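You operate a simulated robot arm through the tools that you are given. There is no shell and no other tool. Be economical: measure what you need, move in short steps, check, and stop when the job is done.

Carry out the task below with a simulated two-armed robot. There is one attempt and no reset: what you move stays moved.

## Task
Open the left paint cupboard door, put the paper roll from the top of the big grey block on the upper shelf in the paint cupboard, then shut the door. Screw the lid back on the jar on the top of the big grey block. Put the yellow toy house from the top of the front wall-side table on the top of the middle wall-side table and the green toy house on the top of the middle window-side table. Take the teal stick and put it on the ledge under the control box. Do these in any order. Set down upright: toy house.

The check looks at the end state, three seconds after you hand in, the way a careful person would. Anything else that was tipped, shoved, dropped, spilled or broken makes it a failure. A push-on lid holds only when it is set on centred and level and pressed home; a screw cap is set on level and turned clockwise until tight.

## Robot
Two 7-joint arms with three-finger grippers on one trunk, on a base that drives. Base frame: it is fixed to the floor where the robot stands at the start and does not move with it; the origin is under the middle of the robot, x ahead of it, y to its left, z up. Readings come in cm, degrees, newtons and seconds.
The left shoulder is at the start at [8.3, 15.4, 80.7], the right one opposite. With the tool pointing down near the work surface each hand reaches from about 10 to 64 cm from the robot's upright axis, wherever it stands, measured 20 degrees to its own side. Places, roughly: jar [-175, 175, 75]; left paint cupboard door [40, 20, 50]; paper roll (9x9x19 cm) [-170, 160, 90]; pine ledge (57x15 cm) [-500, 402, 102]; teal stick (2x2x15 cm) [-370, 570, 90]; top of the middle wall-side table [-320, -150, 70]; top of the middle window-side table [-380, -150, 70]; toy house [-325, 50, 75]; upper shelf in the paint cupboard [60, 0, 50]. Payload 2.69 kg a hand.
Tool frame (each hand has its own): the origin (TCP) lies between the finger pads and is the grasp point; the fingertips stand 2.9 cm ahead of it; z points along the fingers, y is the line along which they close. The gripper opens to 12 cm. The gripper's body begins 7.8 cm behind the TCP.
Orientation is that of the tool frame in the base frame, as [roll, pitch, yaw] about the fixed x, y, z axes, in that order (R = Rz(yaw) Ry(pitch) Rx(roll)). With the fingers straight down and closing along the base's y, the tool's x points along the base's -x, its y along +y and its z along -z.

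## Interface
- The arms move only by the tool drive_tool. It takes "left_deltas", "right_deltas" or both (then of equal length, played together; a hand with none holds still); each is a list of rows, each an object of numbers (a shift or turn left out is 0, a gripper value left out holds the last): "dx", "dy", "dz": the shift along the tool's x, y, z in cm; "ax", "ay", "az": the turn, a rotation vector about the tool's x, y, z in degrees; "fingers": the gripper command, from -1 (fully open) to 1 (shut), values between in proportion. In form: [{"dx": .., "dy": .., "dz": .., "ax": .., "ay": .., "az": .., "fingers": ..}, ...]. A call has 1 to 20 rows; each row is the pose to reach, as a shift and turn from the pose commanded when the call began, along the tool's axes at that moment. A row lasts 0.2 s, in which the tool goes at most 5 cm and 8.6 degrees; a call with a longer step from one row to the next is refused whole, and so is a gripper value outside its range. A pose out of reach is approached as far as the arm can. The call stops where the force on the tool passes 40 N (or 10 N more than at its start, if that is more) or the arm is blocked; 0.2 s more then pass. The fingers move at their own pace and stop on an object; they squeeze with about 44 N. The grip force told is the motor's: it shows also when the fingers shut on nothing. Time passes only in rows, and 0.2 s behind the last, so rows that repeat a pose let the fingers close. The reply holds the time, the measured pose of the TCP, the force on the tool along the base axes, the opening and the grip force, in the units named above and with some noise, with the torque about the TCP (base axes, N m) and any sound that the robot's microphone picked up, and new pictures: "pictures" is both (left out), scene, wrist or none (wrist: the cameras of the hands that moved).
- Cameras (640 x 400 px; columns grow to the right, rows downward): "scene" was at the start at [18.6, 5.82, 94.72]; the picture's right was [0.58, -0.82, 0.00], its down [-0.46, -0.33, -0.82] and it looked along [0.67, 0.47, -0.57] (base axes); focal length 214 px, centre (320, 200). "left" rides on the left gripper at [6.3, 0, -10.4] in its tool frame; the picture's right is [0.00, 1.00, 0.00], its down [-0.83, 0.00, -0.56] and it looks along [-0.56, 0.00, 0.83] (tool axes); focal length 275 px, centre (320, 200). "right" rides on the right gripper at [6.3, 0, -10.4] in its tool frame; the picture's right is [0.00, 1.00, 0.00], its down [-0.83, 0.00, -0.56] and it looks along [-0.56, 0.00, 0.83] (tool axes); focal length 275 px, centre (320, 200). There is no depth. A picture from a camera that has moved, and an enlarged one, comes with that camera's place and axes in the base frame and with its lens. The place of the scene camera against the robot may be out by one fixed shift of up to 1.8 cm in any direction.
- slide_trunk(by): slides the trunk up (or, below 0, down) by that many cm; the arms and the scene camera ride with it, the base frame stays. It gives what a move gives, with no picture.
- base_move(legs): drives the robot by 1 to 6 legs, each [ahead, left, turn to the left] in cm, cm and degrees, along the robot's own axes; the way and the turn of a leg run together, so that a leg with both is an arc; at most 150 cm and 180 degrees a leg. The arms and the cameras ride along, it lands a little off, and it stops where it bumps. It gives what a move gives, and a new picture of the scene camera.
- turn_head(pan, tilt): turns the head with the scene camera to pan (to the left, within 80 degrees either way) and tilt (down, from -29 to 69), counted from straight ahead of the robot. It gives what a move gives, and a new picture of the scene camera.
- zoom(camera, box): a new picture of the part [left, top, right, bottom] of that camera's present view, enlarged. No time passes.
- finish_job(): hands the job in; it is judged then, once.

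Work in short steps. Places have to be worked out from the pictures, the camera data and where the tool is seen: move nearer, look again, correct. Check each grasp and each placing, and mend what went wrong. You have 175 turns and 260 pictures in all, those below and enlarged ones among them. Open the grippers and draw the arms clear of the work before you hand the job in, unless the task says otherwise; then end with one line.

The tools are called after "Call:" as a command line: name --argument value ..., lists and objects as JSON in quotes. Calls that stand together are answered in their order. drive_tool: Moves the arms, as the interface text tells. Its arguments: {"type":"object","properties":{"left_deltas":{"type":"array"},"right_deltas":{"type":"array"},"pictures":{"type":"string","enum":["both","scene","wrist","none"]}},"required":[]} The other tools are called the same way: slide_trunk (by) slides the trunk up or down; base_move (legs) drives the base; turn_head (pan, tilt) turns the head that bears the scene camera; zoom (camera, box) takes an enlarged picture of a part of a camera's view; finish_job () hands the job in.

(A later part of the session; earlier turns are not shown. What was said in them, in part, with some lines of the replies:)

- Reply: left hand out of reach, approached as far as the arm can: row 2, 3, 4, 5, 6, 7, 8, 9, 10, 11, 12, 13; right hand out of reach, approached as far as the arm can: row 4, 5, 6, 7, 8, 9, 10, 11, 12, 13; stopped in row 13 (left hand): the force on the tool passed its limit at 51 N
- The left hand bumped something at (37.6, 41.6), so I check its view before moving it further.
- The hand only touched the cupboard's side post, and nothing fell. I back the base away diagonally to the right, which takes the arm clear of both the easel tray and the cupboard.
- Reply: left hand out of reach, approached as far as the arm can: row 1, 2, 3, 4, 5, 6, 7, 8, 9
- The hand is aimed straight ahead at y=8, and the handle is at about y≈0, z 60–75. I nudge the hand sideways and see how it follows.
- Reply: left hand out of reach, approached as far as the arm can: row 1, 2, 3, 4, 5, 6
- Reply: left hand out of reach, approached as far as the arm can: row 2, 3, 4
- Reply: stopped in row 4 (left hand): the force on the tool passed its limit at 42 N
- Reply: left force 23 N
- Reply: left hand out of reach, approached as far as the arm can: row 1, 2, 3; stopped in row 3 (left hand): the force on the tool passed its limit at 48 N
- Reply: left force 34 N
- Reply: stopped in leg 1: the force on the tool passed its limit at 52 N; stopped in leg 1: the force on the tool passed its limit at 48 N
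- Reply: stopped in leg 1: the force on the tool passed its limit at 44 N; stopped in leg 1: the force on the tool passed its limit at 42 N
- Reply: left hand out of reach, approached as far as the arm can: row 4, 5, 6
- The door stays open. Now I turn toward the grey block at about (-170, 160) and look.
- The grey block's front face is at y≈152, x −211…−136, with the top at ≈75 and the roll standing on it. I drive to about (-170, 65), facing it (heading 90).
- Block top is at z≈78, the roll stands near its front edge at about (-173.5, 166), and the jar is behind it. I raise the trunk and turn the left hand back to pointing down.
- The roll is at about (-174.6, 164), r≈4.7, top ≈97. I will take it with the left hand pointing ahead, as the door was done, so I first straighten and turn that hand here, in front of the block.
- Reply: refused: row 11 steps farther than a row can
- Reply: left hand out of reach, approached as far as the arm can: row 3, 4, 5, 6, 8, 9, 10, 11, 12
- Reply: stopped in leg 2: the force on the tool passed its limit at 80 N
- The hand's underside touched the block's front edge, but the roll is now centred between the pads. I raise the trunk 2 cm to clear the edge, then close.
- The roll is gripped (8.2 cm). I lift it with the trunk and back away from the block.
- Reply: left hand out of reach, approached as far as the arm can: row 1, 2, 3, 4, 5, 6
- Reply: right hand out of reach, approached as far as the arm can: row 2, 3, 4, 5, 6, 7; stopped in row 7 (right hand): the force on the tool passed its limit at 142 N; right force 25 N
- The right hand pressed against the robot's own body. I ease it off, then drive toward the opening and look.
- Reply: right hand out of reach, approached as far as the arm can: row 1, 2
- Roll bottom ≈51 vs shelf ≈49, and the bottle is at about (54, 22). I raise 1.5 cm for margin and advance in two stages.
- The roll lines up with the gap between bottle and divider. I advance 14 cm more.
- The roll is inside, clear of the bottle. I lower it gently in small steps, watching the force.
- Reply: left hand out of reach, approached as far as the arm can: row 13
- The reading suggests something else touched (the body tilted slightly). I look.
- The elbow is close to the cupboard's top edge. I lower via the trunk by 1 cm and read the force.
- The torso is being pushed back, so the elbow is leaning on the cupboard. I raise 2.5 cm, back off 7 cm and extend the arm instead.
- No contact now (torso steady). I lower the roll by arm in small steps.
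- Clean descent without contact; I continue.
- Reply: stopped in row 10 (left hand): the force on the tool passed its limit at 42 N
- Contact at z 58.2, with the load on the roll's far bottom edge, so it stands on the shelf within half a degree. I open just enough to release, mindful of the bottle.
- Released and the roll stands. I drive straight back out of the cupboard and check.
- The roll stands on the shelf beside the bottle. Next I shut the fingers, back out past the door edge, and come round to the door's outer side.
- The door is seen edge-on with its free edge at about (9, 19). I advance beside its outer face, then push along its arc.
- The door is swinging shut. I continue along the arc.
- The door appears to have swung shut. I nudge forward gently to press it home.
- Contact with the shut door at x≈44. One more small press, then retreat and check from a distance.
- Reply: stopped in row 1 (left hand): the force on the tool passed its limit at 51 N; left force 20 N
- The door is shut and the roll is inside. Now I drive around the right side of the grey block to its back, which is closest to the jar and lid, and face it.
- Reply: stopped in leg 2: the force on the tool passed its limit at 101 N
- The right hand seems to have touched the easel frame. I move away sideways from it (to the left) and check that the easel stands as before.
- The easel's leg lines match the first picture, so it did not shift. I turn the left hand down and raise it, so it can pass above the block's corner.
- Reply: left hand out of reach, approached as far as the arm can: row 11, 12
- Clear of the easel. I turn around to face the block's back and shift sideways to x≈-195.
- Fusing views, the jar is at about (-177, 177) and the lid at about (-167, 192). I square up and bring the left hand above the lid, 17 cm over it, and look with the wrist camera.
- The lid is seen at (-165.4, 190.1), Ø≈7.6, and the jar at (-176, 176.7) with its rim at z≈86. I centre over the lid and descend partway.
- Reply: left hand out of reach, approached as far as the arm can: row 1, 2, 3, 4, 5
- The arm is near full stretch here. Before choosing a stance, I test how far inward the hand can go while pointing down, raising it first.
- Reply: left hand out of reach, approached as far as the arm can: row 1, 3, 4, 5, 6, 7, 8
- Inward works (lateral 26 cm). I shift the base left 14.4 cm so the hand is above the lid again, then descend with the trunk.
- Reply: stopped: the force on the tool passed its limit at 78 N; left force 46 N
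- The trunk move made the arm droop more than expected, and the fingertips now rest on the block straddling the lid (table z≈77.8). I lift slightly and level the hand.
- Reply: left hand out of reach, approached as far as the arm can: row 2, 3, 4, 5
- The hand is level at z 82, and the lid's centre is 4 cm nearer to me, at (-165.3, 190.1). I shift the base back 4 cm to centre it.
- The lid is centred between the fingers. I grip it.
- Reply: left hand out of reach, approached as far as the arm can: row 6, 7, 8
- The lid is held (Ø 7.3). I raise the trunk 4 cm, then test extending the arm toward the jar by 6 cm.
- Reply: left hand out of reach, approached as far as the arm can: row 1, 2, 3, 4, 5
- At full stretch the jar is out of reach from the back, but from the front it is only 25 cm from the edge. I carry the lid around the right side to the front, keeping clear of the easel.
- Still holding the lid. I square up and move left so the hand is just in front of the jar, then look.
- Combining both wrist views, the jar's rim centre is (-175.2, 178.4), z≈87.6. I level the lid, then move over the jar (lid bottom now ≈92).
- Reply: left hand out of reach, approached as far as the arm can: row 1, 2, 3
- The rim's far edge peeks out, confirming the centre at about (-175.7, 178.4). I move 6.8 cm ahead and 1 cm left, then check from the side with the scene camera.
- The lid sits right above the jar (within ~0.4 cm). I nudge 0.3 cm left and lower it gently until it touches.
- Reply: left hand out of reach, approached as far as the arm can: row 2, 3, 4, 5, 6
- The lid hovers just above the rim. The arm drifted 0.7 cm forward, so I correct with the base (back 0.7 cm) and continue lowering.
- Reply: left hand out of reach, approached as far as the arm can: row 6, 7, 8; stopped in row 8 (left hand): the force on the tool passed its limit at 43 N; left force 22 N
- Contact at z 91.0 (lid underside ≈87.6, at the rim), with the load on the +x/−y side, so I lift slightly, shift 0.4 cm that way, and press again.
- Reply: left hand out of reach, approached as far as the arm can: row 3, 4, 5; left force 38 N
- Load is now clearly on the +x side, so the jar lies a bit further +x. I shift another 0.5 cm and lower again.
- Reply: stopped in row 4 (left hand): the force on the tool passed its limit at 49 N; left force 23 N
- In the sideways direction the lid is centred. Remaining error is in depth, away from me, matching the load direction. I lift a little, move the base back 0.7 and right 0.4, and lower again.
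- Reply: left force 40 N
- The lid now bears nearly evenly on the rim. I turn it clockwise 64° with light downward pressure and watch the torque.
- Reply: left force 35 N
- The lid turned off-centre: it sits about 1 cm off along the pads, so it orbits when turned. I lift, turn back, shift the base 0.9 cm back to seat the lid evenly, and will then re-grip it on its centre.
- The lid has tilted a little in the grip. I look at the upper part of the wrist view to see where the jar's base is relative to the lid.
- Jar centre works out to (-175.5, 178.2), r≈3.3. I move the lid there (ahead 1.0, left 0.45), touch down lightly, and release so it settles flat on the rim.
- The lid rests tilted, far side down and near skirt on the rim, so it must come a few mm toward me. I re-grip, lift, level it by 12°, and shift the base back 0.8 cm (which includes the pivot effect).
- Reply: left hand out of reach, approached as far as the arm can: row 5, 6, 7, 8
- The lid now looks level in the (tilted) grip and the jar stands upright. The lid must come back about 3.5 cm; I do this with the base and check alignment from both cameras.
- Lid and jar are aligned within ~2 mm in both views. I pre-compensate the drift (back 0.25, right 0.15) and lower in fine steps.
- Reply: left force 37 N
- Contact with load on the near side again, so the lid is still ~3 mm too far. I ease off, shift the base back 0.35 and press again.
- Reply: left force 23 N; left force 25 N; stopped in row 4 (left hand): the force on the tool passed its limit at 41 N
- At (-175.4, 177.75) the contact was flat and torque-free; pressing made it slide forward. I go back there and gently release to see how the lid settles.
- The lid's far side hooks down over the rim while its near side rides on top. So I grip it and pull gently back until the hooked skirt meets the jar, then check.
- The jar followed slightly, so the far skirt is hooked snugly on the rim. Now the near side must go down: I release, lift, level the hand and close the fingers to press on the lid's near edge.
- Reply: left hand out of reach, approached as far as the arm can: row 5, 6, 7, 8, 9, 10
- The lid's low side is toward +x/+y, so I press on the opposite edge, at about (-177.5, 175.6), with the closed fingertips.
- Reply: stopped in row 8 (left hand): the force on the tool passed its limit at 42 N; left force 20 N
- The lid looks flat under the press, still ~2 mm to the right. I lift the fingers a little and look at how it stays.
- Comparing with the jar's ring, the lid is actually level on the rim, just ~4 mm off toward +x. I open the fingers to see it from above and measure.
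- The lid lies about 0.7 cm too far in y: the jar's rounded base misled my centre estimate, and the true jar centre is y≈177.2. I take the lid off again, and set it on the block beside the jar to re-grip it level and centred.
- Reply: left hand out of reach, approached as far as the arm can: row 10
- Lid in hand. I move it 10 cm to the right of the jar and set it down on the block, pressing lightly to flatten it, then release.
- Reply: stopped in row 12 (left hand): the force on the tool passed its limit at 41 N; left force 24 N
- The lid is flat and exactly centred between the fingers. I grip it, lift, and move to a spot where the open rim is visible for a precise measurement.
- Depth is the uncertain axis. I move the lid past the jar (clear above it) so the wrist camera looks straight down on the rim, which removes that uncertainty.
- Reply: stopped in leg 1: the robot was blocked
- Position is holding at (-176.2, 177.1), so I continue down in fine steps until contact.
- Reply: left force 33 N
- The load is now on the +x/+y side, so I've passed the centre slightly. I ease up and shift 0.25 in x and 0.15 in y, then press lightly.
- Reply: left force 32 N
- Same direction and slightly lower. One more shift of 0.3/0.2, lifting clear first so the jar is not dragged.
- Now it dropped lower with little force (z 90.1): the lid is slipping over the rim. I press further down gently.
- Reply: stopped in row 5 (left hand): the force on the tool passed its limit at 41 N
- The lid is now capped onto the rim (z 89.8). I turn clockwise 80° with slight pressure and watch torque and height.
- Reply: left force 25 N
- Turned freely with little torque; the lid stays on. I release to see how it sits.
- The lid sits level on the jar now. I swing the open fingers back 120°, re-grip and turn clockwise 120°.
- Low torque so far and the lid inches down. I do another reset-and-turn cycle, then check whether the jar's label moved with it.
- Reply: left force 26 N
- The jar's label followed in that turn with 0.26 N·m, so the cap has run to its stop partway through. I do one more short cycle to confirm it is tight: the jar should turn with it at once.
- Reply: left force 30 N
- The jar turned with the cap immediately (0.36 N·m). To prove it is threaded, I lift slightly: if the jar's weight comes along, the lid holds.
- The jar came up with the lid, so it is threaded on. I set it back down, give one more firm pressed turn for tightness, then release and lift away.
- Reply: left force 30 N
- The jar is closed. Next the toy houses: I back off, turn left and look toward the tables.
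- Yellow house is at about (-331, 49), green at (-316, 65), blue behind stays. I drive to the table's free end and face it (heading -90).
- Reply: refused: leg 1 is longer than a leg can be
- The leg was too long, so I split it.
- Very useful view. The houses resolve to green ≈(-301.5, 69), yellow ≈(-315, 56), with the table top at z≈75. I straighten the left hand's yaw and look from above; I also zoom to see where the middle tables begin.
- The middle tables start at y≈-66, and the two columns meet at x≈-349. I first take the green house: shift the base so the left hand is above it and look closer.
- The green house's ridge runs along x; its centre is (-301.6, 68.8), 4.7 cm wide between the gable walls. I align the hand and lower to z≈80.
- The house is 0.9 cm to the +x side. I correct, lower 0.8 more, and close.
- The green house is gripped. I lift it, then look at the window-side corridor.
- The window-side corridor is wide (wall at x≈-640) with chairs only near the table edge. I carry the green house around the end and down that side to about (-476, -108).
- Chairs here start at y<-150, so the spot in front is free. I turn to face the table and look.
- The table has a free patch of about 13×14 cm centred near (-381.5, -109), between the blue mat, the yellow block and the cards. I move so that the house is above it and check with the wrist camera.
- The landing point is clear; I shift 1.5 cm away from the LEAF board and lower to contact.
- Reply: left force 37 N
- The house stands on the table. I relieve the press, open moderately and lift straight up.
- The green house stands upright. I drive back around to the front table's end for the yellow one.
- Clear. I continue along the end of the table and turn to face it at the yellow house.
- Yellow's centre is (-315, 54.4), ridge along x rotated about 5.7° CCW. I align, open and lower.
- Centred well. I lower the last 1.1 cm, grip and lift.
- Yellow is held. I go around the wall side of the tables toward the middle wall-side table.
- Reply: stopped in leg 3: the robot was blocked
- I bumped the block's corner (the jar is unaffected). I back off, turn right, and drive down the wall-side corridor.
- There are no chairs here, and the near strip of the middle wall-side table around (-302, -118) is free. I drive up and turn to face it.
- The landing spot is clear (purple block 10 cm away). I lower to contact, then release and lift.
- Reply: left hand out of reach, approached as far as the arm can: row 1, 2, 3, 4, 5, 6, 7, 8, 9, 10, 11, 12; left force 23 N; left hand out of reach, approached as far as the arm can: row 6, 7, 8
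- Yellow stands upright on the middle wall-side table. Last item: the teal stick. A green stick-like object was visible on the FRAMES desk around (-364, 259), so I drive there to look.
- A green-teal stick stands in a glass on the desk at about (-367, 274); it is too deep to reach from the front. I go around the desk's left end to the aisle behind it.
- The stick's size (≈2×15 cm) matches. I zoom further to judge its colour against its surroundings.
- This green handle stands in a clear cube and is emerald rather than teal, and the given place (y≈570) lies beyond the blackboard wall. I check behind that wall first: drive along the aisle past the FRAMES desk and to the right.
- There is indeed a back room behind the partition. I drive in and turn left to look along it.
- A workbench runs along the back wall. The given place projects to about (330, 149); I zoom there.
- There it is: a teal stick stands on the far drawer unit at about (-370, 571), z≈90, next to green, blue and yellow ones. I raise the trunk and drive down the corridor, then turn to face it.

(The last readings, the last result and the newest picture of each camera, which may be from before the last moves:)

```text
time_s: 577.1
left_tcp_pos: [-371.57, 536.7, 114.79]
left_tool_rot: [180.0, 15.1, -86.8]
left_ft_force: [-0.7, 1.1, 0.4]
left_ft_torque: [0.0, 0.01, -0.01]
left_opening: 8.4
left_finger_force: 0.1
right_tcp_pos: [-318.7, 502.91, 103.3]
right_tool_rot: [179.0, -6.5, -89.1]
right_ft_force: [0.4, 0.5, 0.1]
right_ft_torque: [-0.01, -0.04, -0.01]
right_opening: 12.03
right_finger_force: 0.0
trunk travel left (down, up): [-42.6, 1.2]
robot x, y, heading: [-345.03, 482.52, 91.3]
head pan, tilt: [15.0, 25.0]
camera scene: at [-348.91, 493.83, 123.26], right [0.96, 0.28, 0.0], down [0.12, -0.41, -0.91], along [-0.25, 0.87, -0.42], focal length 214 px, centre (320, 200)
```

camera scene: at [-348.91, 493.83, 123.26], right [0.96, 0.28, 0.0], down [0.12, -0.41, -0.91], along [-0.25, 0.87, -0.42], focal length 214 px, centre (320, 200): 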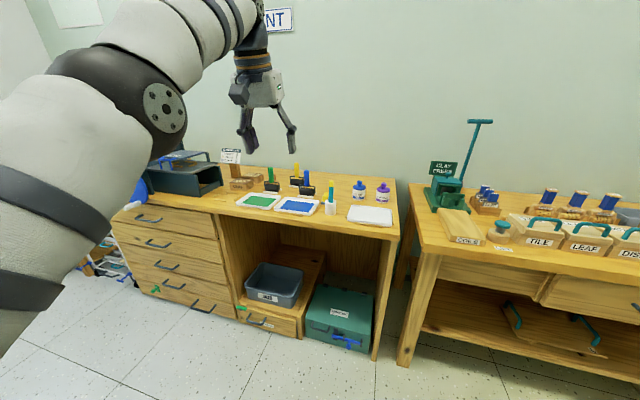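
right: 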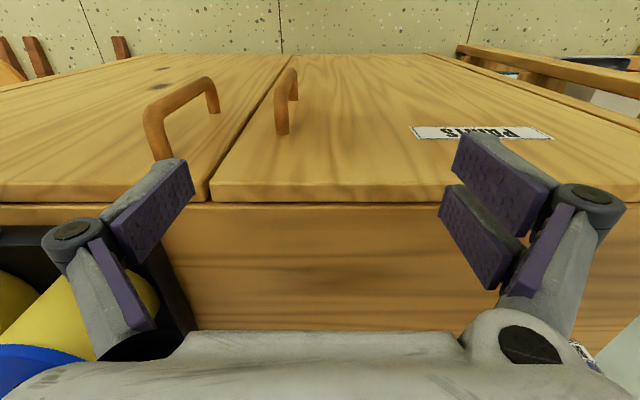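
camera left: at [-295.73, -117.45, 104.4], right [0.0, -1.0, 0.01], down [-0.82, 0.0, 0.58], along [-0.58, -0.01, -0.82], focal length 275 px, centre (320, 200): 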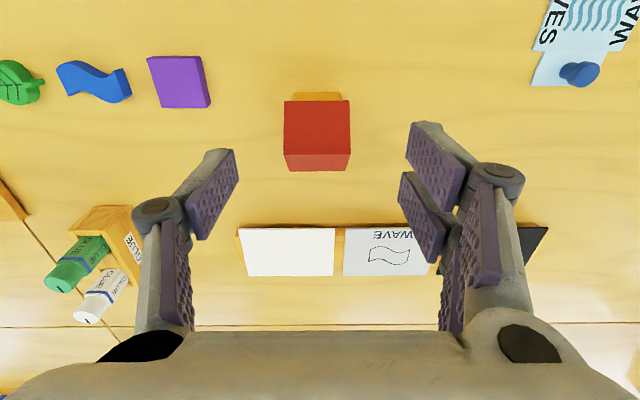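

I zoom on the sticks to find the teal one.

Call:
zoom --camera "scene" --box '[220, 145, 400, 235]'

```text
3.56 times, centred on (310, 190) of scene
camera zoom: at [-348.91, 493.83, 123.26], right [0.96, 0.28, 0.0], down [0.12, -0.41, -0.91], along [-0.25, 0.87, -0.42], focal length 763 px, centre (356, 236)
```

zoom: 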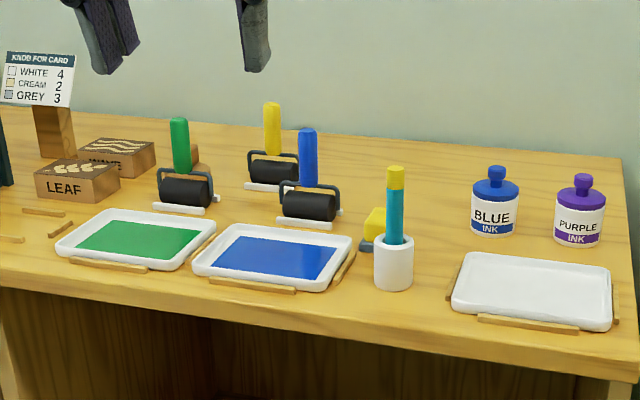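

The teal stick (yellow tip) stands in a white cup at about (-366.6, 571), top z≈95; the others are rollers. I level the hand, lower to just above stick height and approach for a wrist view.

Call:
drive_tool --left_deltas '[{"ay": 5}, {"ay": 10}, {"ay": 15}, {"ay": 15, "dz": 3}, {"ay": 15, "dz": 6}]' --pictures "none"

Call:
base_move --legs '[[20, -3, -1.3]]'

Call:
zoom --camera "left" --box '[0, 0, 640, 400]'

```text
time_s: 578.3
left_tcp_pos: [-371.33, 534.37, 107.41]
left_tool_rot: [-179.9, -0.1, -86.8]
left_ft_force: [-0.5, -0.9, -0.3]
left_ft_torque: [-0.02, -0.02, 0.01]
left_opening: 8.4
left_finger_force: 0.1
left hand out of reach, approached as far as the arm can: row 1, 2, 3, 4, 5
right_tcp_pos: [-318.64, 502.86, 103.15]
right_tool_rot: [179.0, -6.6, -89.1]
right_ft_force: [-0.3, 0.2, 0.0]
right_ft_torque: [-0.02, 0.01, -0.03]
right_opening: 12.0
right_finger_force: 0.1
trunk travel left (down, up): [-42.6, 1.2]
robot x, y, heading: [-345.1, 482.7, 90.6]
head pan, tilt: [15.0, 25.0]
```

```text
time_s: 579.9
left_tcp_pos: [-367.69, 555.01, 107.39]
left_tool_rot: [180.0, 0.1, -88.0]
left_ft_force: [-0.3, 0.2, -0.2]
left_ft_torque: [-0.04, -0.01, 0.01]
left_opening: 8.4
left_finger_force: 0.1
right_tcp_pos: [-315.38, 522.37, 103.09]
right_tool_rot: [179.2, -6.5, -90.3]
right_ft_force: [0.3, -0.1, -0.3]
right_ft_torque: [0.0, -0.01, -0.01]
right_opening: 11.99
right_finger_force: 0.0
trunk travel left (down, up): [-42.6, 1.2]
robot x, y, heading: [-342.21, 502.62, 90.1]
head pan, tilt: [15.0, 25.0]
camera scene: at [-345.89, 514.04, 123.26], right [0.97, 0.26, 0.0], down [0.11, -0.41, -0.91], along [-0.23, 0.88, -0.42], focal length 214 px, centre (320, 200)
```

scene: 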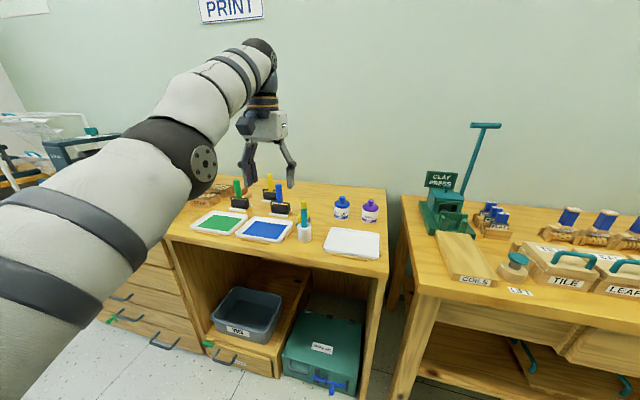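

```text
1.00 times, centred on (320, 200) of left (not enlarged: the box is as wide or as high as the picture)
camera zoom: at [-367.34, 548.72, 117.98], right [-1.0, -0.03, 0.0], down [-0.03, 0.83, 0.56], along [-0.02, 0.56, -0.83], focal length 275 px, centre (320, 200)
```

zoom: 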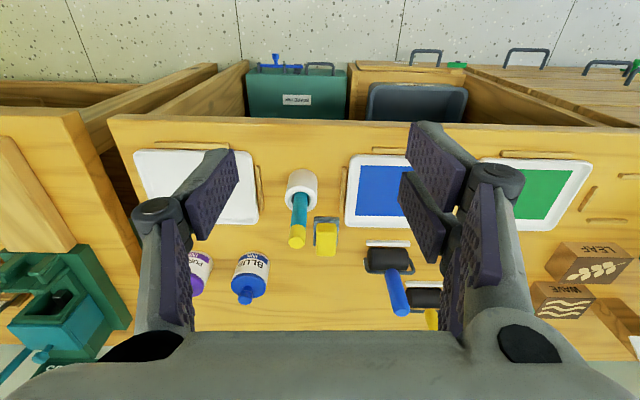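

The stick's tip is at about (-365.6, 569). I move over it, lower partway and check.

Call:
base_move --legs '[[14, -2.1, 0]]'

Call:
drive_tool --left_deltas '[{"dz": 3}, {"dz": 6}, {"dz": 9}, {"dz": 9}]' --pictures "wrist"

```text
time_s: 581.2
left_tcp_pos: [-365.33, 569.03, 107.49]
left_tool_rot: [180.0, 0.0, -88.0]
left_ft_force: [-0.6, 1.3, 0.0]
left_ft_torque: [-0.04, -0.04, 0.01]
left_opening: 8.41
left_finger_force: 0.0
right_tcp_pos: [-313.24, 536.25, 103.27]
right_tool_rot: [179.1, -6.4, -90.2]
right_ft_force: [-0.1, 0.7, -0.1]
right_ft_torque: [-0.02, 0.0, 0.0]
right_opening: 12.0
right_finger_force: 0.0
trunk travel left (down, up): [-42.6, 1.2]
robot x, y, heading: [-339.79, 516.86, 89.9]
head pan, tilt: [15.0, 25.0]
camera scene: at [-343.78, 527.98, 123.25], right [0.97, 0.26, 0.0], down [0.11, -0.41, -0.91], along [-0.23, 0.88, -0.42], focal length 214 px, centre (320, 200)
```

scene: 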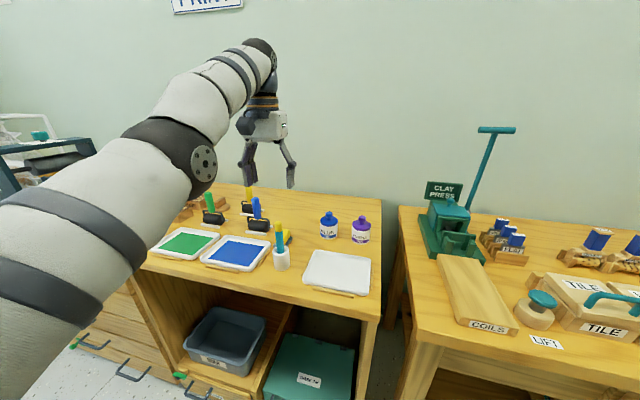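

```text
time_s: 582.2
left_tcp_pos: [-365.69, 571.75, 98.92]
left_tool_rot: [-179.9, 0.0, -88.0]
left_ft_force: [-0.6, 0.4, -0.7]
left_ft_torque: [0.03, -0.03, -0.01]
left_opening: 8.39
left_finger_force: 0.1
left hand out of reach, approached as far as the arm can: row 1, 2, 3, 4
right_tcp_pos: [-313.34, 536.13, 103.13]
right_tool_rot: [179.1, -6.4, -90.2]
right_ft_force: [-0.3, 0.8, 0.1]
right_ft_torque: [0.01, -0.02, -0.03]
right_opening: 12.0
right_finger_force: 0.0
trunk travel left (down, up): [-42.6, 1.2]
robot x, y, heading: [-340.01, 516.97, 90.0]
head pan, tilt: [15.0, 25.0]
camera left: at [-365.44, 565.5, 109.47], right [-1.0, -0.03, 0.0], down [-0.03, 0.83, 0.56], along [-0.02, 0.56, -0.83], focal length 275 px, centre (320, 200)
```

left: 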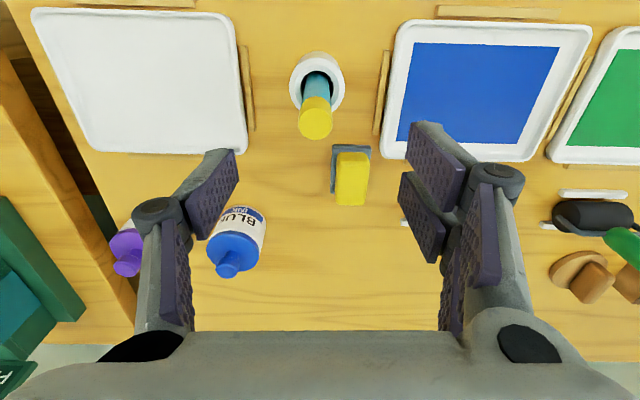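

The stick axis is at (-365.4, 570). I shift back 2.8 cm (including drift) and lower to z≈93.4.

Call:
base_move --legs '[[-2.8, -0.2, 0]]'

Call:
drive_tool --left_deltas '[{"dz": 2}, {"dz": 4}, {"dz": 5.5}, {"dz": 5.5}]' --pictures "wrist"

```text
time_s: 583.1
left_tcp_pos: [-365.39, 568.98, 99.04]
left_tool_rot: [-179.8, 0.0, -88.0]
left_ft_force: [-0.1, -0.6, 1.0]
left_ft_torque: [0.02, 0.0, -0.02]
left_opening: 8.39
left_finger_force: 0.0
right_tcp_pos: [-313.08, 533.33, 103.3]
right_tool_rot: [179.1, -6.5, -90.2]
right_ft_force: [-0.6, 0.7, -0.2]
right_ft_torque: [0.06, 0.0, -0.02]
right_opening: 11.99
right_finger_force: 0.0
trunk travel left (down, up): [-42.6, 1.2]
robot x, y, heading: [-340.12, 513.9, 90.1]
head pan, tilt: [15.0, 25.0]
camera scene: at [-343.59, 524.97, 123.27], right [0.97, 0.26, 0.0], down [0.11, -0.41, -0.91], along [-0.23, 0.88, -0.42], focal length 214 px, centre (320, 200)
```

scene: 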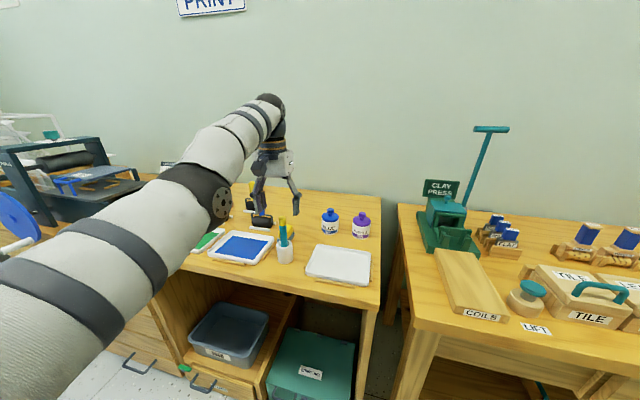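

```text
time_s: 584.1
left_tcp_pos: [-365.42, 570.16, 93.66]
left_tool_rot: [-179.9, -0.1, -88.0]
left_ft_force: [0.0, 0.0, 0.5]
left_ft_torque: [0.0, 0.0, 0.0]
left_opening: 8.4
left_finger_force: 0.0
left hand out of reach, approached as far as the arm can: row 1, 2, 3, 4
right_tcp_pos: [-313.05, 533.34, 103.37]
right_tool_rot: [179.1, -6.5, -90.2]
right_ft_force: [-0.7, -0.5, 0.8]
right_ft_torque: [0.01, -0.01, -0.01]
right_opening: 12.04
right_finger_force: 0.0
trunk travel left (down, up): [-42.6, 1.2]
robot x, y, heading: [-340.1, 513.82, 89.8]
head pan, tilt: [15.0, 25.0]
camera left: at [-365.31, 563.82, 104.1], right [-1.0, -0.03, 0.0], down [-0.03, 0.83, 0.55], along [-0.02, 0.55, -0.83], focal length 275 px, centre (320, 200)
```

left: 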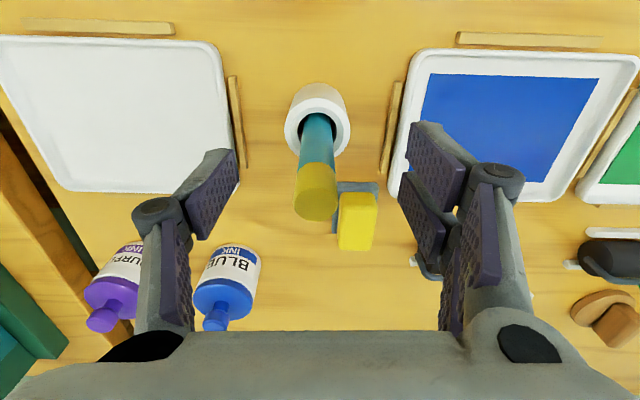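

The stick top is right between the pads. I grip it and lift in small steps, correcting the arm's backward drift with the base so the cup is not dragged.

Call:
drive_tool --left_deltas '[{"fingers": 0.3}, {"fingers": 1}, {"fingers": 1}, {"fingers": 1, "dz": -1.5}, {"dz": -3}]' --pictures "none"

Call:
base_move --legs '[[0.6, 0, 0]]'

Call:
drive_tool --left_deltas '[{"dz": -1.5}, {"dz": -3}]' --pictures "none"

Call:
base_move --legs '[[0.7, 0, 0]]'

Call:
drive_tool --left_deltas '[{"dz": -2}, {"dz": -4}, {"dz": -7}, {"dz": -10}]' --pictures "wrist"

```text
time_s: 585.3
left_tcp_pos: [-365.54, 569.72, 96.4]
left_tool_rot: [-179.9, 0.0, -87.8]
left_ft_force: [0.2, 0.5, 0.0]
left_ft_torque: [0.08, 0.02, -0.03]
left_opening: 1.84
left_finger_force: 43.6
left hand out of reach, approached as far as the arm can: row 5
right_tcp_pos: [-313.12, 533.52, 103.4]
right_tool_rot: [179.1, -6.5, -90.2]
right_ft_force: [0.3, -0.7, 0.7]
right_ft_torque: [-0.01, 0.01, -0.02]
right_opening: 11.98
right_finger_force: 0.1
trunk travel left (down, up): [-42.6, 1.2]
robot x, y, heading: [-339.73, 514.11, 89.9]
head pan, tilt: [15.0, 25.0]
```

```text
time_s: 586.0
left_tcp_pos: [-365.5, 570.37, 96.4]
left_tool_rot: [-179.8, 0.0, -88.0]
left_ft_force: [0.0, 0.5, -1.1]
left_ft_torque: [-0.02, 0.0, -0.02]
left_opening: 1.85
left_finger_force: 43.5
right_tcp_pos: [-313.17, 533.99, 103.22]
right_tool_rot: [179.0, -6.5, -90.3]
right_ft_force: [-0.6, -0.1, 0.0]
right_ft_torque: [0.0, 0.04, -0.02]
right_opening: 11.99
right_finger_force: 0.0
trunk travel left (down, up): [-42.6, 1.2]
robot x, y, heading: [-339.66, 514.2, 89.7]
head pan, tilt: [15.0, 25.0]
camera scene: at [-343.6, 525.69, 123.26], right [0.97, 0.26, 0.0], down [0.11, -0.41, -0.91], along [-0.23, 0.88, -0.42], focal length 214 px, centre (320, 200)
```

scene: 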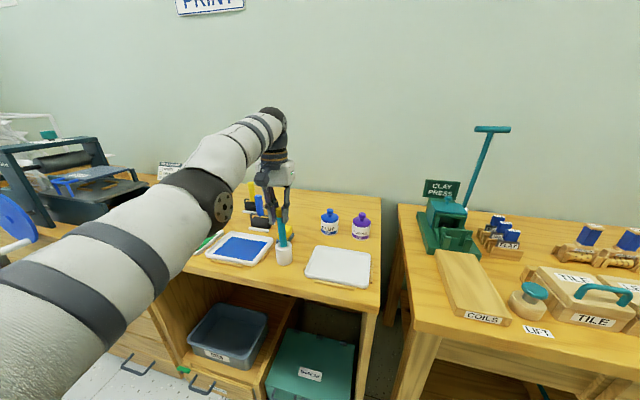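

```text
time_s: 586.6
left_tcp_pos: [-365.52, 569.43, 99.17]
left_tool_rot: [-180.0, 0.2, -87.9]
left_ft_force: [0.0, 0.1, -0.2]
left_ft_torque: [0.0, -0.03, 0.0]
left_opening: 1.82
left_finger_force: 43.3
left hand out of reach, approached as far as the arm can: row 2
right_tcp_pos: [-313.11, 533.94, 103.27]
right_tool_rot: [179.1, -6.4, -90.2]
right_ft_force: [-0.4, -0.4, 0.3]
right_ft_torque: [0.0, 0.0, 0.0]
right_opening: 12.0
right_finger_force: 0.1
trunk travel left (down, up): [-42.6, 1.2]
robot x, y, heading: [-340.11, 514.07, 90.0]
head pan, tilt: [15.0, 25.0]
```

```text
time_s: 587.3
left_tcp_pos: [-365.4, 570.23, 99.35]
left_tool_rot: [-179.9, 0.0, -88.0]
left_ft_force: [-0.5, 0.3, -0.7]
left_ft_torque: [0.0, 0.01, -0.01]
left_opening: 1.84
left_finger_force: 43.8
right_tcp_pos: [-313.12, 534.71, 103.11]
right_tool_rot: [179.0, -6.4, -90.2]
right_ft_force: [-1.1, -0.1, 0.3]
right_ft_torque: [-0.02, 0.04, -0.02]
right_opening: 11.99
right_finger_force: 0.0
trunk travel left (down, up): [-42.6, 1.2]
robot x, y, heading: [-339.85, 514.48, 90.1]
head pan, tilt: [15.0, 25.0]
camera scene: at [-343.6, 526.39, 123.26], right [0.97, 0.26, 0.0], down [0.11, -0.41, -0.91], along [-0.23, 0.88, -0.42], focal length 214 px, centre (320, 200)
```

scene: 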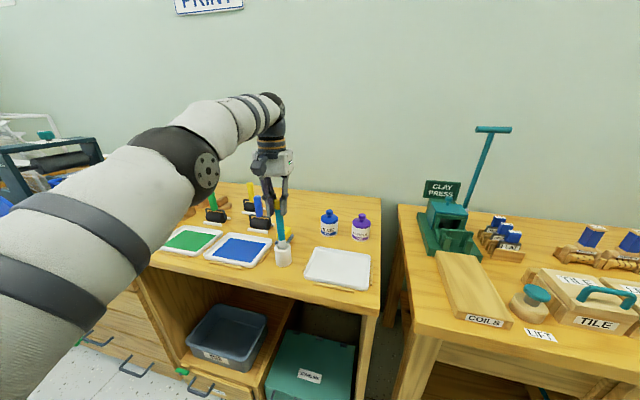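

```text
time_s: 588.3
left_tcp_pos: [-365.45, 567.66, 106.94]
left_tool_rot: [179.9, 0.0, -88.0]
left_ft_force: [-0.6, 0.5, -1.1]
left_ft_torque: [-0.01, -0.01, 0.0]
left_opening: 1.85
left_finger_force: 42.9
left hand out of reach, approached as far as the arm can: row 1, 2, 3, 4
right_tcp_pos: [-313.05, 534.71, 103.27]
right_tool_rot: [179.1, -6.4, -90.2]
right_ft_force: [-0.1, 0.1, 0.6]
right_ft_torque: [-0.03, -0.01, -0.01]
right_opening: 12.0
right_finger_force: 0.1
trunk travel left (down, up): [-42.6, 1.2]
robot x, y, heading: [-339.85, 514.91, 90.2]
head pan, tilt: [15.0, 25.0]
camera left: at [-365.35, 561.39, 117.43], right [-1.0, -0.03, 0.0], down [-0.03, 0.83, 0.56], along [-0.02, 0.56, -0.83], focal length 275 px, centre (320, 200)
```

left: 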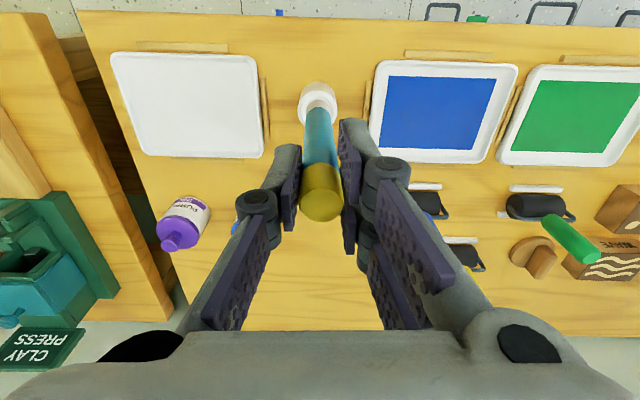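

The stick is out of the cup and firmly held. I drive back out of the back room the same way (strafing right, then reversing).

Call:
base_move --legs '[[-28, 0, 0], [0, -130, 0], [0, -130, 0], [0, -56, 0], [-145, 0, 0], [-45, 0, 0]]'

```text
time_s: 623.6
left_tcp_pos: [-48.41, 355.36, 107.0]
left_tool_rot: [-179.9, 0.0, -91.3]
left_ft_force: [0.1, -0.1, 0.0]
left_ft_torque: [0.0, -0.02, 0.05]
left_opening: 1.83
left_finger_force: 43.8
right_tcp_pos: [2.17, 319.29, 103.15]
right_tool_rot: [179.2, -6.5, -93.6]
right_ft_force: [-0.9, -1.2, 0.8]
right_ft_torque: [0.02, -0.02, 0.03]
right_opening: 12.01
right_finger_force: 0.0
trunk travel left (down, up): [-42.6, 1.2]
robot x, y, heading: [-25.97, 301.37, 86.9]
head pan, tilt: [15.0, 25.0]
camera scene: at [-28.89, 312.7, 123.26], right [0.98, 0.2, 0.0], down [0.08, -0.41, -0.91], along [-0.18, 0.89, -0.42], focal length 214 px, centre (320, 200)
```

scene: 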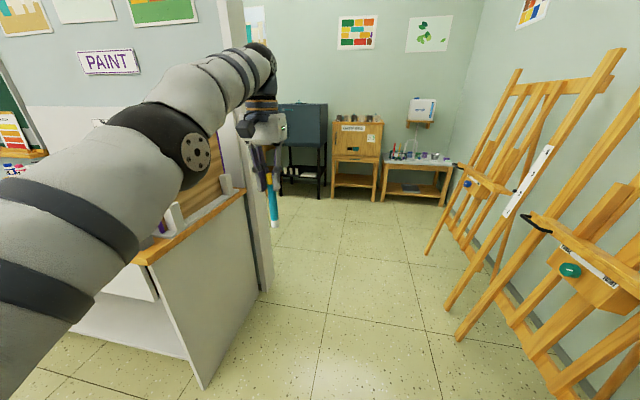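

I continue west: keep away from the PAINT desk, then slip behind the FRAMES desk toward the ledge.

Call:
base_move --legs '[[-25, 0, 3.1], [0, 130, 0], [0, 90, 0], [44, 0, 0], [0, 130, 0], [0, 55, 0]]'

Call:
turn_head --pan 35 --tilt 15

```text
time_s: 658.5
left_tcp_pos: [-454.9, 377.63, 107.06]
left_tool_rot: [-179.8, 0.0, -89.7]
left_ft_force: [0.5, -0.7, -0.2]
left_ft_torque: [0.0, 0.05, 0.01]
left_opening: 1.78
left_finger_force: 43.3
right_tcp_pos: [-403.37, 343.04, 103.27]
right_tool_rot: [179.0, -6.5, -91.9]
right_ft_force: [0.9, 0.6, 0.6]
right_ft_torque: [-0.01, 0.02, 0.02]
right_opening: 12.02
right_finger_force: 0.0
trunk travel left (down, up): [-42.6, 1.2]
robot x, y, heading: [-431.19, 324.17, 88.3]
head pan, tilt: [15.0, 25.0]
camera scene: at [-434.12, 335.61, 123.26], right [0.97, 0.23, 0.0], down [0.1, -0.41, -0.91], along [-0.21, 0.88, -0.42], focal length 214 px, centre (320, 200)
```

scene: 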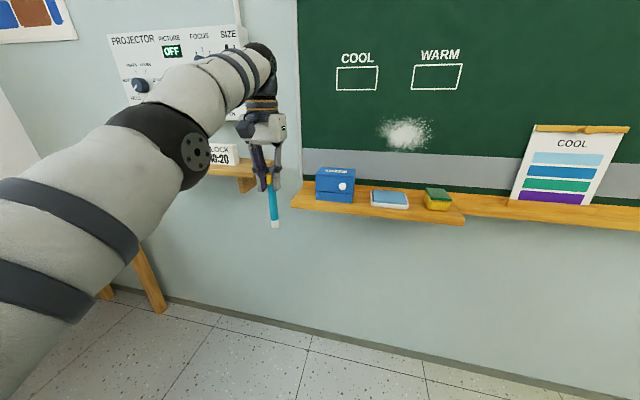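

```text
time_s: 659.3
left_tcp_pos: [-454.82, 377.58, 106.95]
left_tool_rot: [-179.8, 0.0, -89.6]
left_ft_force: [-0.4, -0.7, -0.8]
left_ft_torque: [-0.05, -0.03, -0.01]
left_opening: 1.83
left_finger_force: 43.8
right_tcp_pos: [-403.28, 343.1, 103.22]
right_tool_rot: [179.1, -6.5, -91.8]
right_ft_force: [0.4, -0.1, 0.0]
right_ft_torque: [0.01, 0.02, 0.04]
right_opening: 12.01
right_finger_force: 0.1
trunk travel left (down, up): [-42.6, 1.2]
robot x, y, heading: [-430.89, 324.45, 88.3]
head pan, tilt: [35.0, 15.0]
camera scene: at [-437.1, 334.46, 124.88], right [0.84, 0.55, 0.0], down [0.14, -0.22, -0.97], along [-0.53, 0.81, -0.26], focal length 214 px, centre (320, 200)
```

scene: 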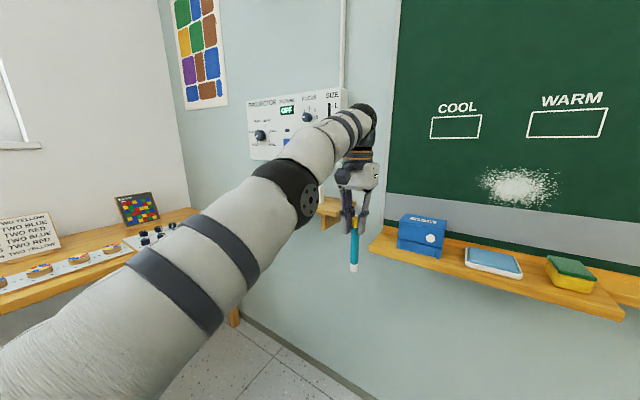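

The stick hangs straight in the grip. I back up slightly and rotate the hand to horizontal so the stick points at the wall.

Call:
drive_tool --left_deltas '[{"ay": -7.5}, {"ay": -15}, {"ay": -22.5}, {"ay": -30}, {"ay": -37.5}, {"ay": -45}, {"ay": -52.5}, {"ay": -60}, {"ay": -67.5}, {"ay": -75}, {"ay": -82.5}, {"ay": -90}, {"ay": -90}]' --pictures "scene"

```text
time_s: 662.1
left_tcp_pos: [-458.14, 376.76, 109.96]
left_tool_rot: [-177.8, 89.0, -88.7]
left_ft_force: [1.1, 0.3, -0.1]
left_ft_torque: [-0.02, 0.0, 0.0]
left_opening: 1.82
left_finger_force: 43.8
left hand out of reach, approached as far as the arm can: row 5, 6, 7, 11, 12, 13
right_tcp_pos: [-403.26, 343.02, 103.15]
right_tool_rot: [179.2, -6.5, -91.9]
right_ft_force: [0.7, 0.5, 1.3]
right_ft_torque: [-0.01, -0.02, 0.03]
right_opening: 12.0
right_finger_force: 0.1
trunk travel left (down, up): [-42.6, 1.2]
robot x, y, heading: [-430.69, 323.99, 88.4]
head pan, tilt: [35.0, 15.0]
camera scene: at [-437.1, 334.46, 124.88], right [0.84, 0.55, 0.0], down [0.14, -0.22, -0.97], along [-0.53, 0.81, -0.26], focal length 214 px, centre (320, 200)
```

scene: 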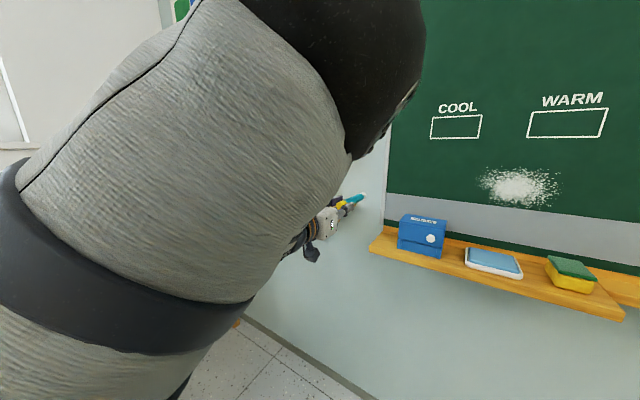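

Hand is horizontal with the stick pointing forward. I strafe left 15 cm to the free right part of the ledge (x≈-473) and view with both cameras.

Call:
base_move --legs '[[0, 15, 1.5]]'

Call:
zoom --camera "left" --box '[0, 0, 640, 400]'

Call:
turn_head --pan 15 --tilt 12

```text
time_s: 663.9
left_tcp_pos: [-474.27, 376.37, 110.01]
left_tool_rot: [-176.0, 89.1, -85.3]
left_ft_force: [-0.6, 0.4, -0.5]
left_ft_torque: [0.04, 0.01, 0.02]
left_opening: 1.8
left_finger_force: 43.7
right_tcp_pos: [-418.4, 344.14, 103.23]
right_tool_rot: [179.2, -6.5, -90.4]
right_ft_force: [0.6, -0.2, 0.0]
right_ft_torque: [0.01, -0.04, -0.02]
right_opening: 12.02
right_finger_force: 0.1
trunk travel left (down, up): [-42.6, 1.2]
robot x, y, heading: [-445.18, 324.17, 89.9]
head pan, tilt: [35.0, 15.0]
camera scene: at [-451.93, 334.56, 124.88], right [0.82, 0.57, 0.0], down [0.15, -0.21, -0.97], along [-0.55, 0.79, -0.26], focal length 214 px, centre (320, 200)
```

scene: 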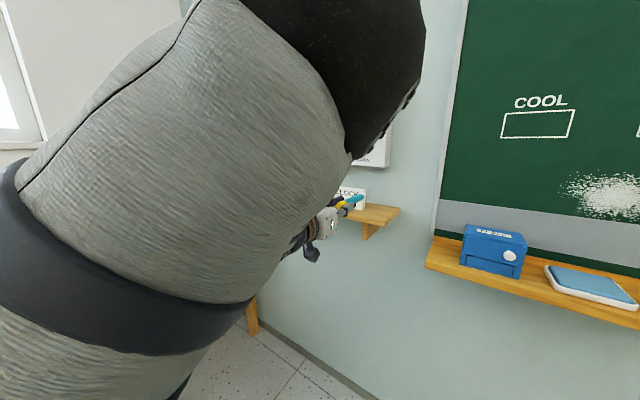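

```text
1.00 times, centred on (320, 200) of left (not enlarged: the box is as wide or as high as the picture)
camera zoom: at [-474.13, 365.79, 103.93], right [-1.0, -0.01, 0.0], down [0.01, -0.54, 0.84], along [-0.01, 0.84, 0.54], focal length 275 px, centre (320, 200)
```

zoom: 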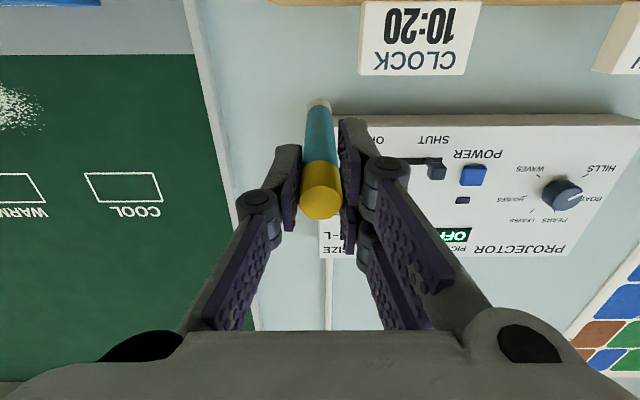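

```text
time_s: 664.7
left_tcp_pos: [-474.17, 376.42, 110.16]
left_tool_rot: [-176.8, 89.1, -86.2]
left_ft_force: [0.5, -0.3, 0.1]
left_ft_torque: [-0.03, -0.02, 0.0]
left_opening: 1.82
left_finger_force: 43.2
right_tcp_pos: [-418.48, 344.02, 103.21]
right_tool_rot: [179.1, -6.5, -90.5]
right_ft_force: [0.3, 0.6, 0.2]
right_ft_torque: [0.0, 0.01, 0.05]
right_opening: 11.99
right_finger_force: 0.2
trunk travel left (down, up): [-42.6, 1.2]
robot x, y, heading: [-445.3, 324.47, 89.6]
head pan, tilt: [15.0, 12.0]
camera scene: at [-448.95, 335.9, 125.37], right [0.97, 0.26, 0.0], down [0.05, -0.2, -0.98], along [-0.25, 0.95, -0.21], focal length 214 px, centre (320, 200)
```

scene: 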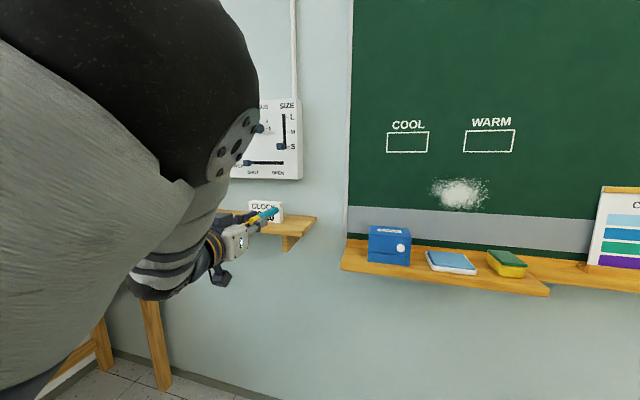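

The stick is exactly in line with the fingers. Free ledge space runs x −478…−469, so I centre at x≈-473.7 and advance over the ledge (z 110, still clear).

Call:
base_move --legs '[[12, -0.4, 0.3], [7.3, 0, 0]]'

Call:
zoom --camera "left" --box '[160, 0, 480, 200]'

```text
time_s: 666.5
left_tcp_pos: [-474.08, 395.23, 109.93]
left_tool_rot: [-177.1, 88.9, -86.2]
left_ft_force: [-0.2, 0.7, -0.4]
left_ft_torque: [0.0, -0.03, 0.04]
left_opening: 1.82
left_finger_force: 43.3
right_tcp_pos: [-418.06, 363.27, 103.29]
right_tool_rot: [179.1, -6.5, -90.1]
right_ft_force: [0.5, 0.0, 0.3]
right_ft_torque: [-0.04, -0.01, 0.02]
right_opening: 11.99
right_finger_force: 0.2
trunk travel left (down, up): [-42.6, 1.2]
robot x, y, heading: [-444.79, 343.39, 89.9]
head pan, tilt: [15.0, 12.0]
camera scene: at [-448.59, 354.94, 125.36], right [0.97, 0.26, 0.0], down [0.05, -0.2, -0.98], along [-0.25, 0.94, -0.21], focal length 214 px, centre (320, 200)
```

scene: 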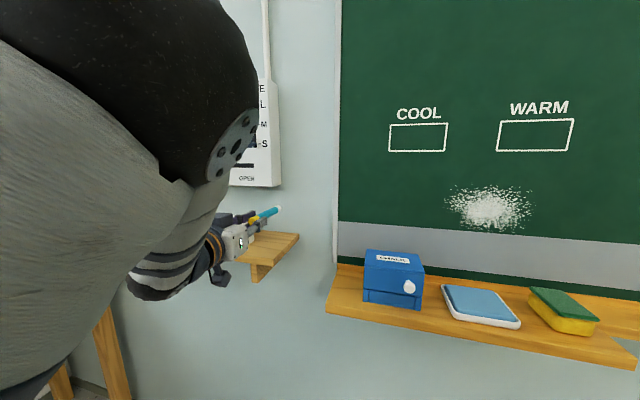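

```text
2.00 times, centred on (320, 100) of left
camera zoom: at [-473.9, 384.68, 103.91], right [-1.0, -0.02, 0.0], down [0.01, -0.54, 0.84], along [-0.01, 0.84, 0.54], focal length 551 px, centre (320, 400)
```

zoom: 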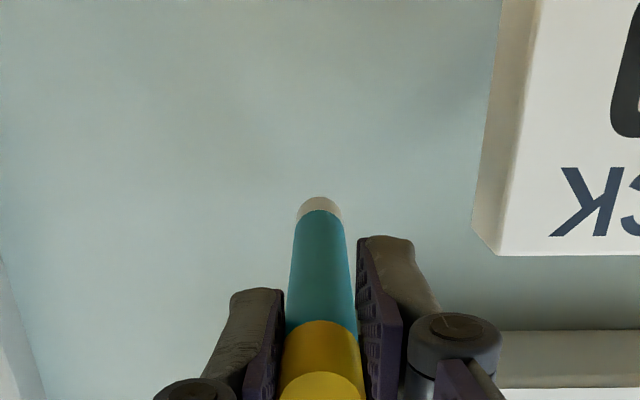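

Clear of the clock block by ~6 cm. I lower onto the ledge in small steps until contact.

Call:
drive_tool --left_deltas '[{"dx": 1}, {"dx": 2}, {"dx": 3}, {"dx": 3.5}, {"dx": 4}, {"dx": 4.5}, {"dx": 5}, {"dx": 5.4}, {"dx": 5.8}, {"dx": 6.2}, {"dx": 6.6}, {"dx": 7}, {"dx": 7.4}, {"dx": 7.8}]' --pictures "none"

Call:
zoom --camera "scene" --box '[180, 180, 340, 300]'

```text
time_s: 669.3
left_tcp_pos: [-475.32, 394.92, 104.23]
left_tool_rot: [11.9, 89.3, 102.2]
left_ft_force: [2.7, -2.4, 20.5]
left_ft_torque: [-0.18, 0.17, 0.0]
left_opening: 1.8
left_finger_force: 42.9
left hand out of reach, approached as far as the arm can: row 1, 2, 3, 4, 5, 6, 7, 8, 9, 10, 11, 12, 13
right_tcp_pos: [-418.0, 362.91, 103.28]
right_tool_rot: [179.1, -6.2, -90.1]
right_ft_force: [0.6, 0.2, -0.4]
right_ft_torque: [0.03, 0.0, 0.0]
right_opening: 12.02
right_finger_force: 0.0
trunk travel left (down, up): [-42.6, 1.2]
robot x, y, heading: [-444.94, 343.58, 90.0]
head pan, tilt: [15.0, 12.0]
stopped in row 13 (left hand): the force on the tool passed its limit at 42 N (the readings are from after the stop); the commanded pose is now the measured one
```

```text
3.33 times, centred on (260, 240) of scene
camera zoom: at [-448.5, 354.64, 125.39], right [0.97, 0.26, 0.0], down [0.05, -0.2, -0.98], along [-0.25, 0.94, -0.21], focal length 715 px, centre (520, 67)
```

zoom: 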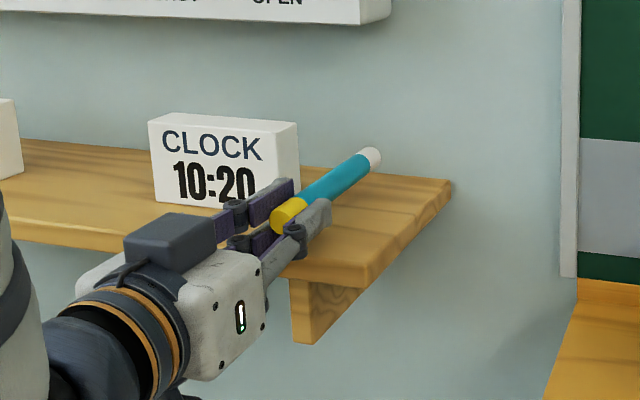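

The stick lies on the ledge beside the clock. I relieve the pressure and open the fingers slowly, then view.

Call:
drive_tool --left_deltas '[{"dx": -0.1, "fingers": 0.68}, {"dx": -0.1, "fingers": 0.62}, {"dx": -0.1, "fingers": 0.55}, {"dx": -0.1, "fingers": 0.48}, {"dx": -0.1, "fingers": 0.4}, {"dx": -0.1, "fingers": 0.35}]' --pictures "none"

Call:
zoom --camera "scene" --box '[180, 180, 340, 300]'

```text
time_s: 670.7
left_tcp_pos: [-474.88, 394.86, 104.12]
left_tool_rot: [27.8, 89.5, 117.9]
left_ft_force: [20.7, 0.9, 27.6]
left_ft_torque: [0.11, -0.03, 0.09]
left_opening: 2.54
left_finger_force: 0.1
right_tcp_pos: [-417.81, 363.0, 103.17]
right_tool_rot: [179.0, -6.2, -90.2]
right_ft_force: [-0.1, 0.1, -0.2]
right_ft_torque: [0.01, 0.01, -0.02]
right_opening: 12.0
right_finger_force: 0.1
trunk travel left (down, up): [-42.6, 1.2]
robot x, y, heading: [-444.95, 343.53, 89.8]
head pan, tilt: [15.0, 12.0]
```

```text
3.33 times, centred on (260, 240) of scene
camera zoom: at [-448.19, 354.67, 125.41], right [0.97, 0.26, 0.0], down [0.05, -0.2, -0.98], along [-0.25, 0.94, -0.21], focal length 715 px, centre (520, 67)
```

zoom: 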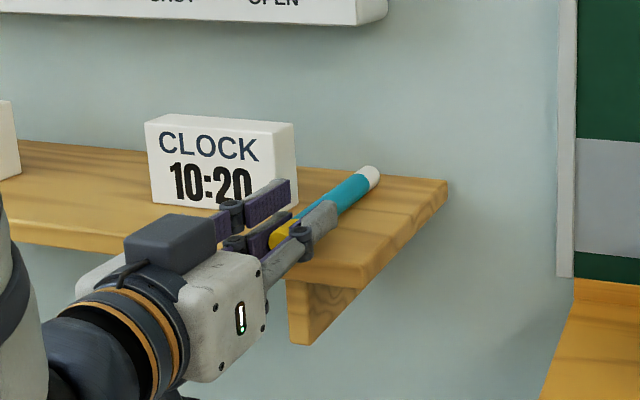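

The stick lies flat now. The fingertips press the ledge, so I rise a little, open more, then lift straight up clear of it.

Call:
drive_tool --left_deltas '[{"dx": -0.4}, {"dx": -0.6, "fingers": 0.3}, {"dx": -0.6, "fingers": 0.3}, {"dx": -1.2}, {"dx": -2}, {"dx": -3}, {"dx": -4.5}]' --pictures "none"

Call:
zoom --camera "scene" --box '[180, 180, 340, 300]'

```text
time_s: 672.3
left_tcp_pos: [-475.49, 394.97, 108.11]
left_tool_rot: [107.5, 89.9, -161.9]
left_ft_force: [0.4, 0.9, 0.3]
left_ft_torque: [-0.02, 0.0, -0.03]
left_opening: 4.2
left_finger_force: 0.0
right_tcp_pos: [-418.15, 363.04, 103.34]
right_tool_rot: [179.1, -6.5, -90.2]
right_ft_force: [0.0, -0.3, 0.2]
right_ft_torque: [-0.02, 0.07, -0.01]
right_opening: 12.02
right_finger_force: 0.1
trunk travel left (down, up): [-42.6, 1.2]
robot x, y, heading: [-445.11, 343.3, 90.2]
head pan, tilt: [15.0, 12.0]
```

```text
3.33 times, centred on (260, 240) of scene
camera zoom: at [-448.55, 354.84, 125.38], right [0.97, 0.26, 0.0], down [0.05, -0.2, -0.98], along [-0.25, 0.94, -0.21], focal length 715 px, centre (520, 67)
```

zoom: 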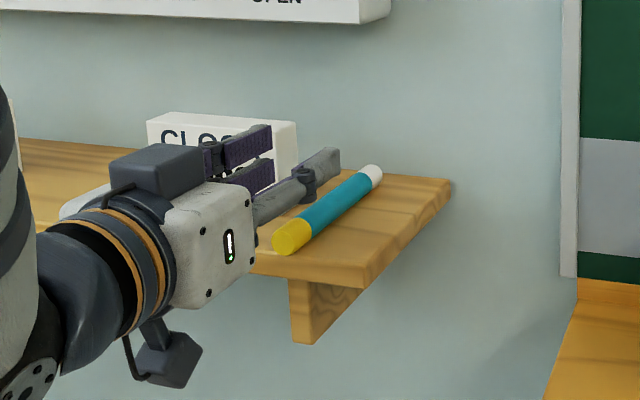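

The stick rests fully on the ledge. I back away and open both grippers.

Call:
base_move --legs '[[-24, 0, 0]]'

Call:
drive_tool --left_deltas '[{"fingers": -1}, {"fingers": -1}, {"fingers": -1}]' --right_deltas '[{"fingers": -1}, {"fingers": -1}, {"fingers": -1}]' --pictures "none"

Call:
zoom --camera "scene" --box '[180, 160, 340, 260]'

```text
time_s: 674.1
left_tcp_pos: [-475.55, 370.68, 108.13]
left_tool_rot: [46.6, 89.9, 137.1]
left_ft_force: [-0.6, -0.6, 0.8]
left_ft_torque: [-0.01, -0.02, 0.0]
left_opening: 4.21
left_finger_force: 0.0
right_tcp_pos: [-418.05, 338.87, 103.32]
right_tool_rot: [179.1, -6.5, -90.1]
right_ft_force: [-0.4, -0.4, -0.3]
right_ft_torque: [0.06, 0.0, -0.01]
right_opening: 12.0
right_finger_force: 0.0
trunk travel left (down, up): [-42.6, 1.2]
robot x, y, heading: [-444.84, 319.24, 90.1]
head pan, tilt: [15.0, 12.0]
camera scene: at [-448.56, 330.62, 125.38], right [0.97, 0.26, 0.0], down [0.05, -0.2, -0.98], along [-0.25, 0.94, -0.21], focal length 214 px, centre (320, 200)
```

scene: 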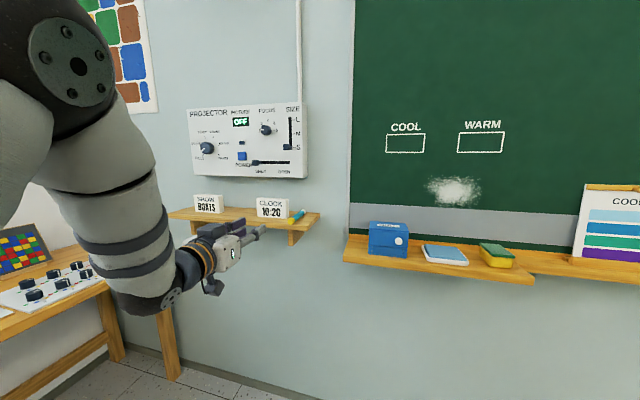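

```text
time_s: 674.9
left_tcp_pos: [-475.58, 370.53, 108.22]
left_tool_rot: [-104.8, 90.0, -14.4]
left_ft_force: [-0.3, 0.4, 0.6]
left_ft_torque: [0.03, -0.01, -0.01]
left_opening: 12.03
left_finger_force: 0.0
right_tcp_pos: [-417.95, 338.96, 103.36]
right_tool_rot: [179.0, -6.5, -90.0]
right_ft_force: [0.3, -0.1, 0.8]
right_ft_torque: [0.03, 0.03, -0.03]
right_opening: 11.99
right_finger_force: 0.1
trunk travel left (down, up): [-42.6, 1.2]
robot x, y, heading: [-445.22, 319.27, 89.9]
head pan, tilt: [15.0, 12.0]
```

```text
4.00 times, centred on (260, 210) of scene
camera zoom: at [-448.56, 330.69, 125.37], right [0.97, 0.26, 0.0], down [0.05, -0.2, -0.98], along [-0.25, 0.94, -0.21], focal length 858 px, centre (560, 160)
```

zoom: 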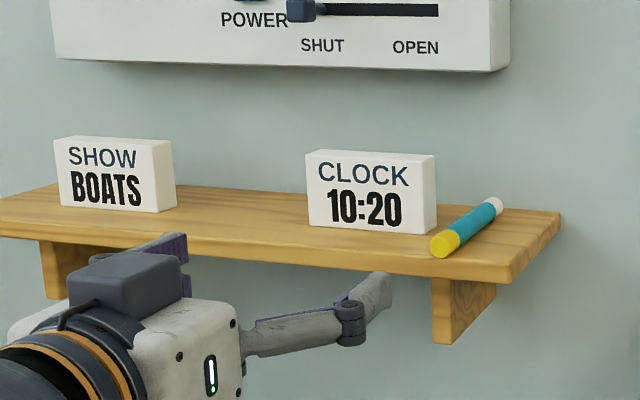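

The stick lies steady on the ledge under the control box, both grippers are open and the arms are clear. I hand the job in.

Call:
finish_job

```text
The job is handed in.
```

I finished all four jobs and handed in: the paper roll is shut in the paint cupboard, the jar's lid is screwed on, both toy houses stand on their middle tables, and the teal stick lies on the ledge. On the way the arm touched the easel once and the base bumped the grey block; I saw no sign that either moved.
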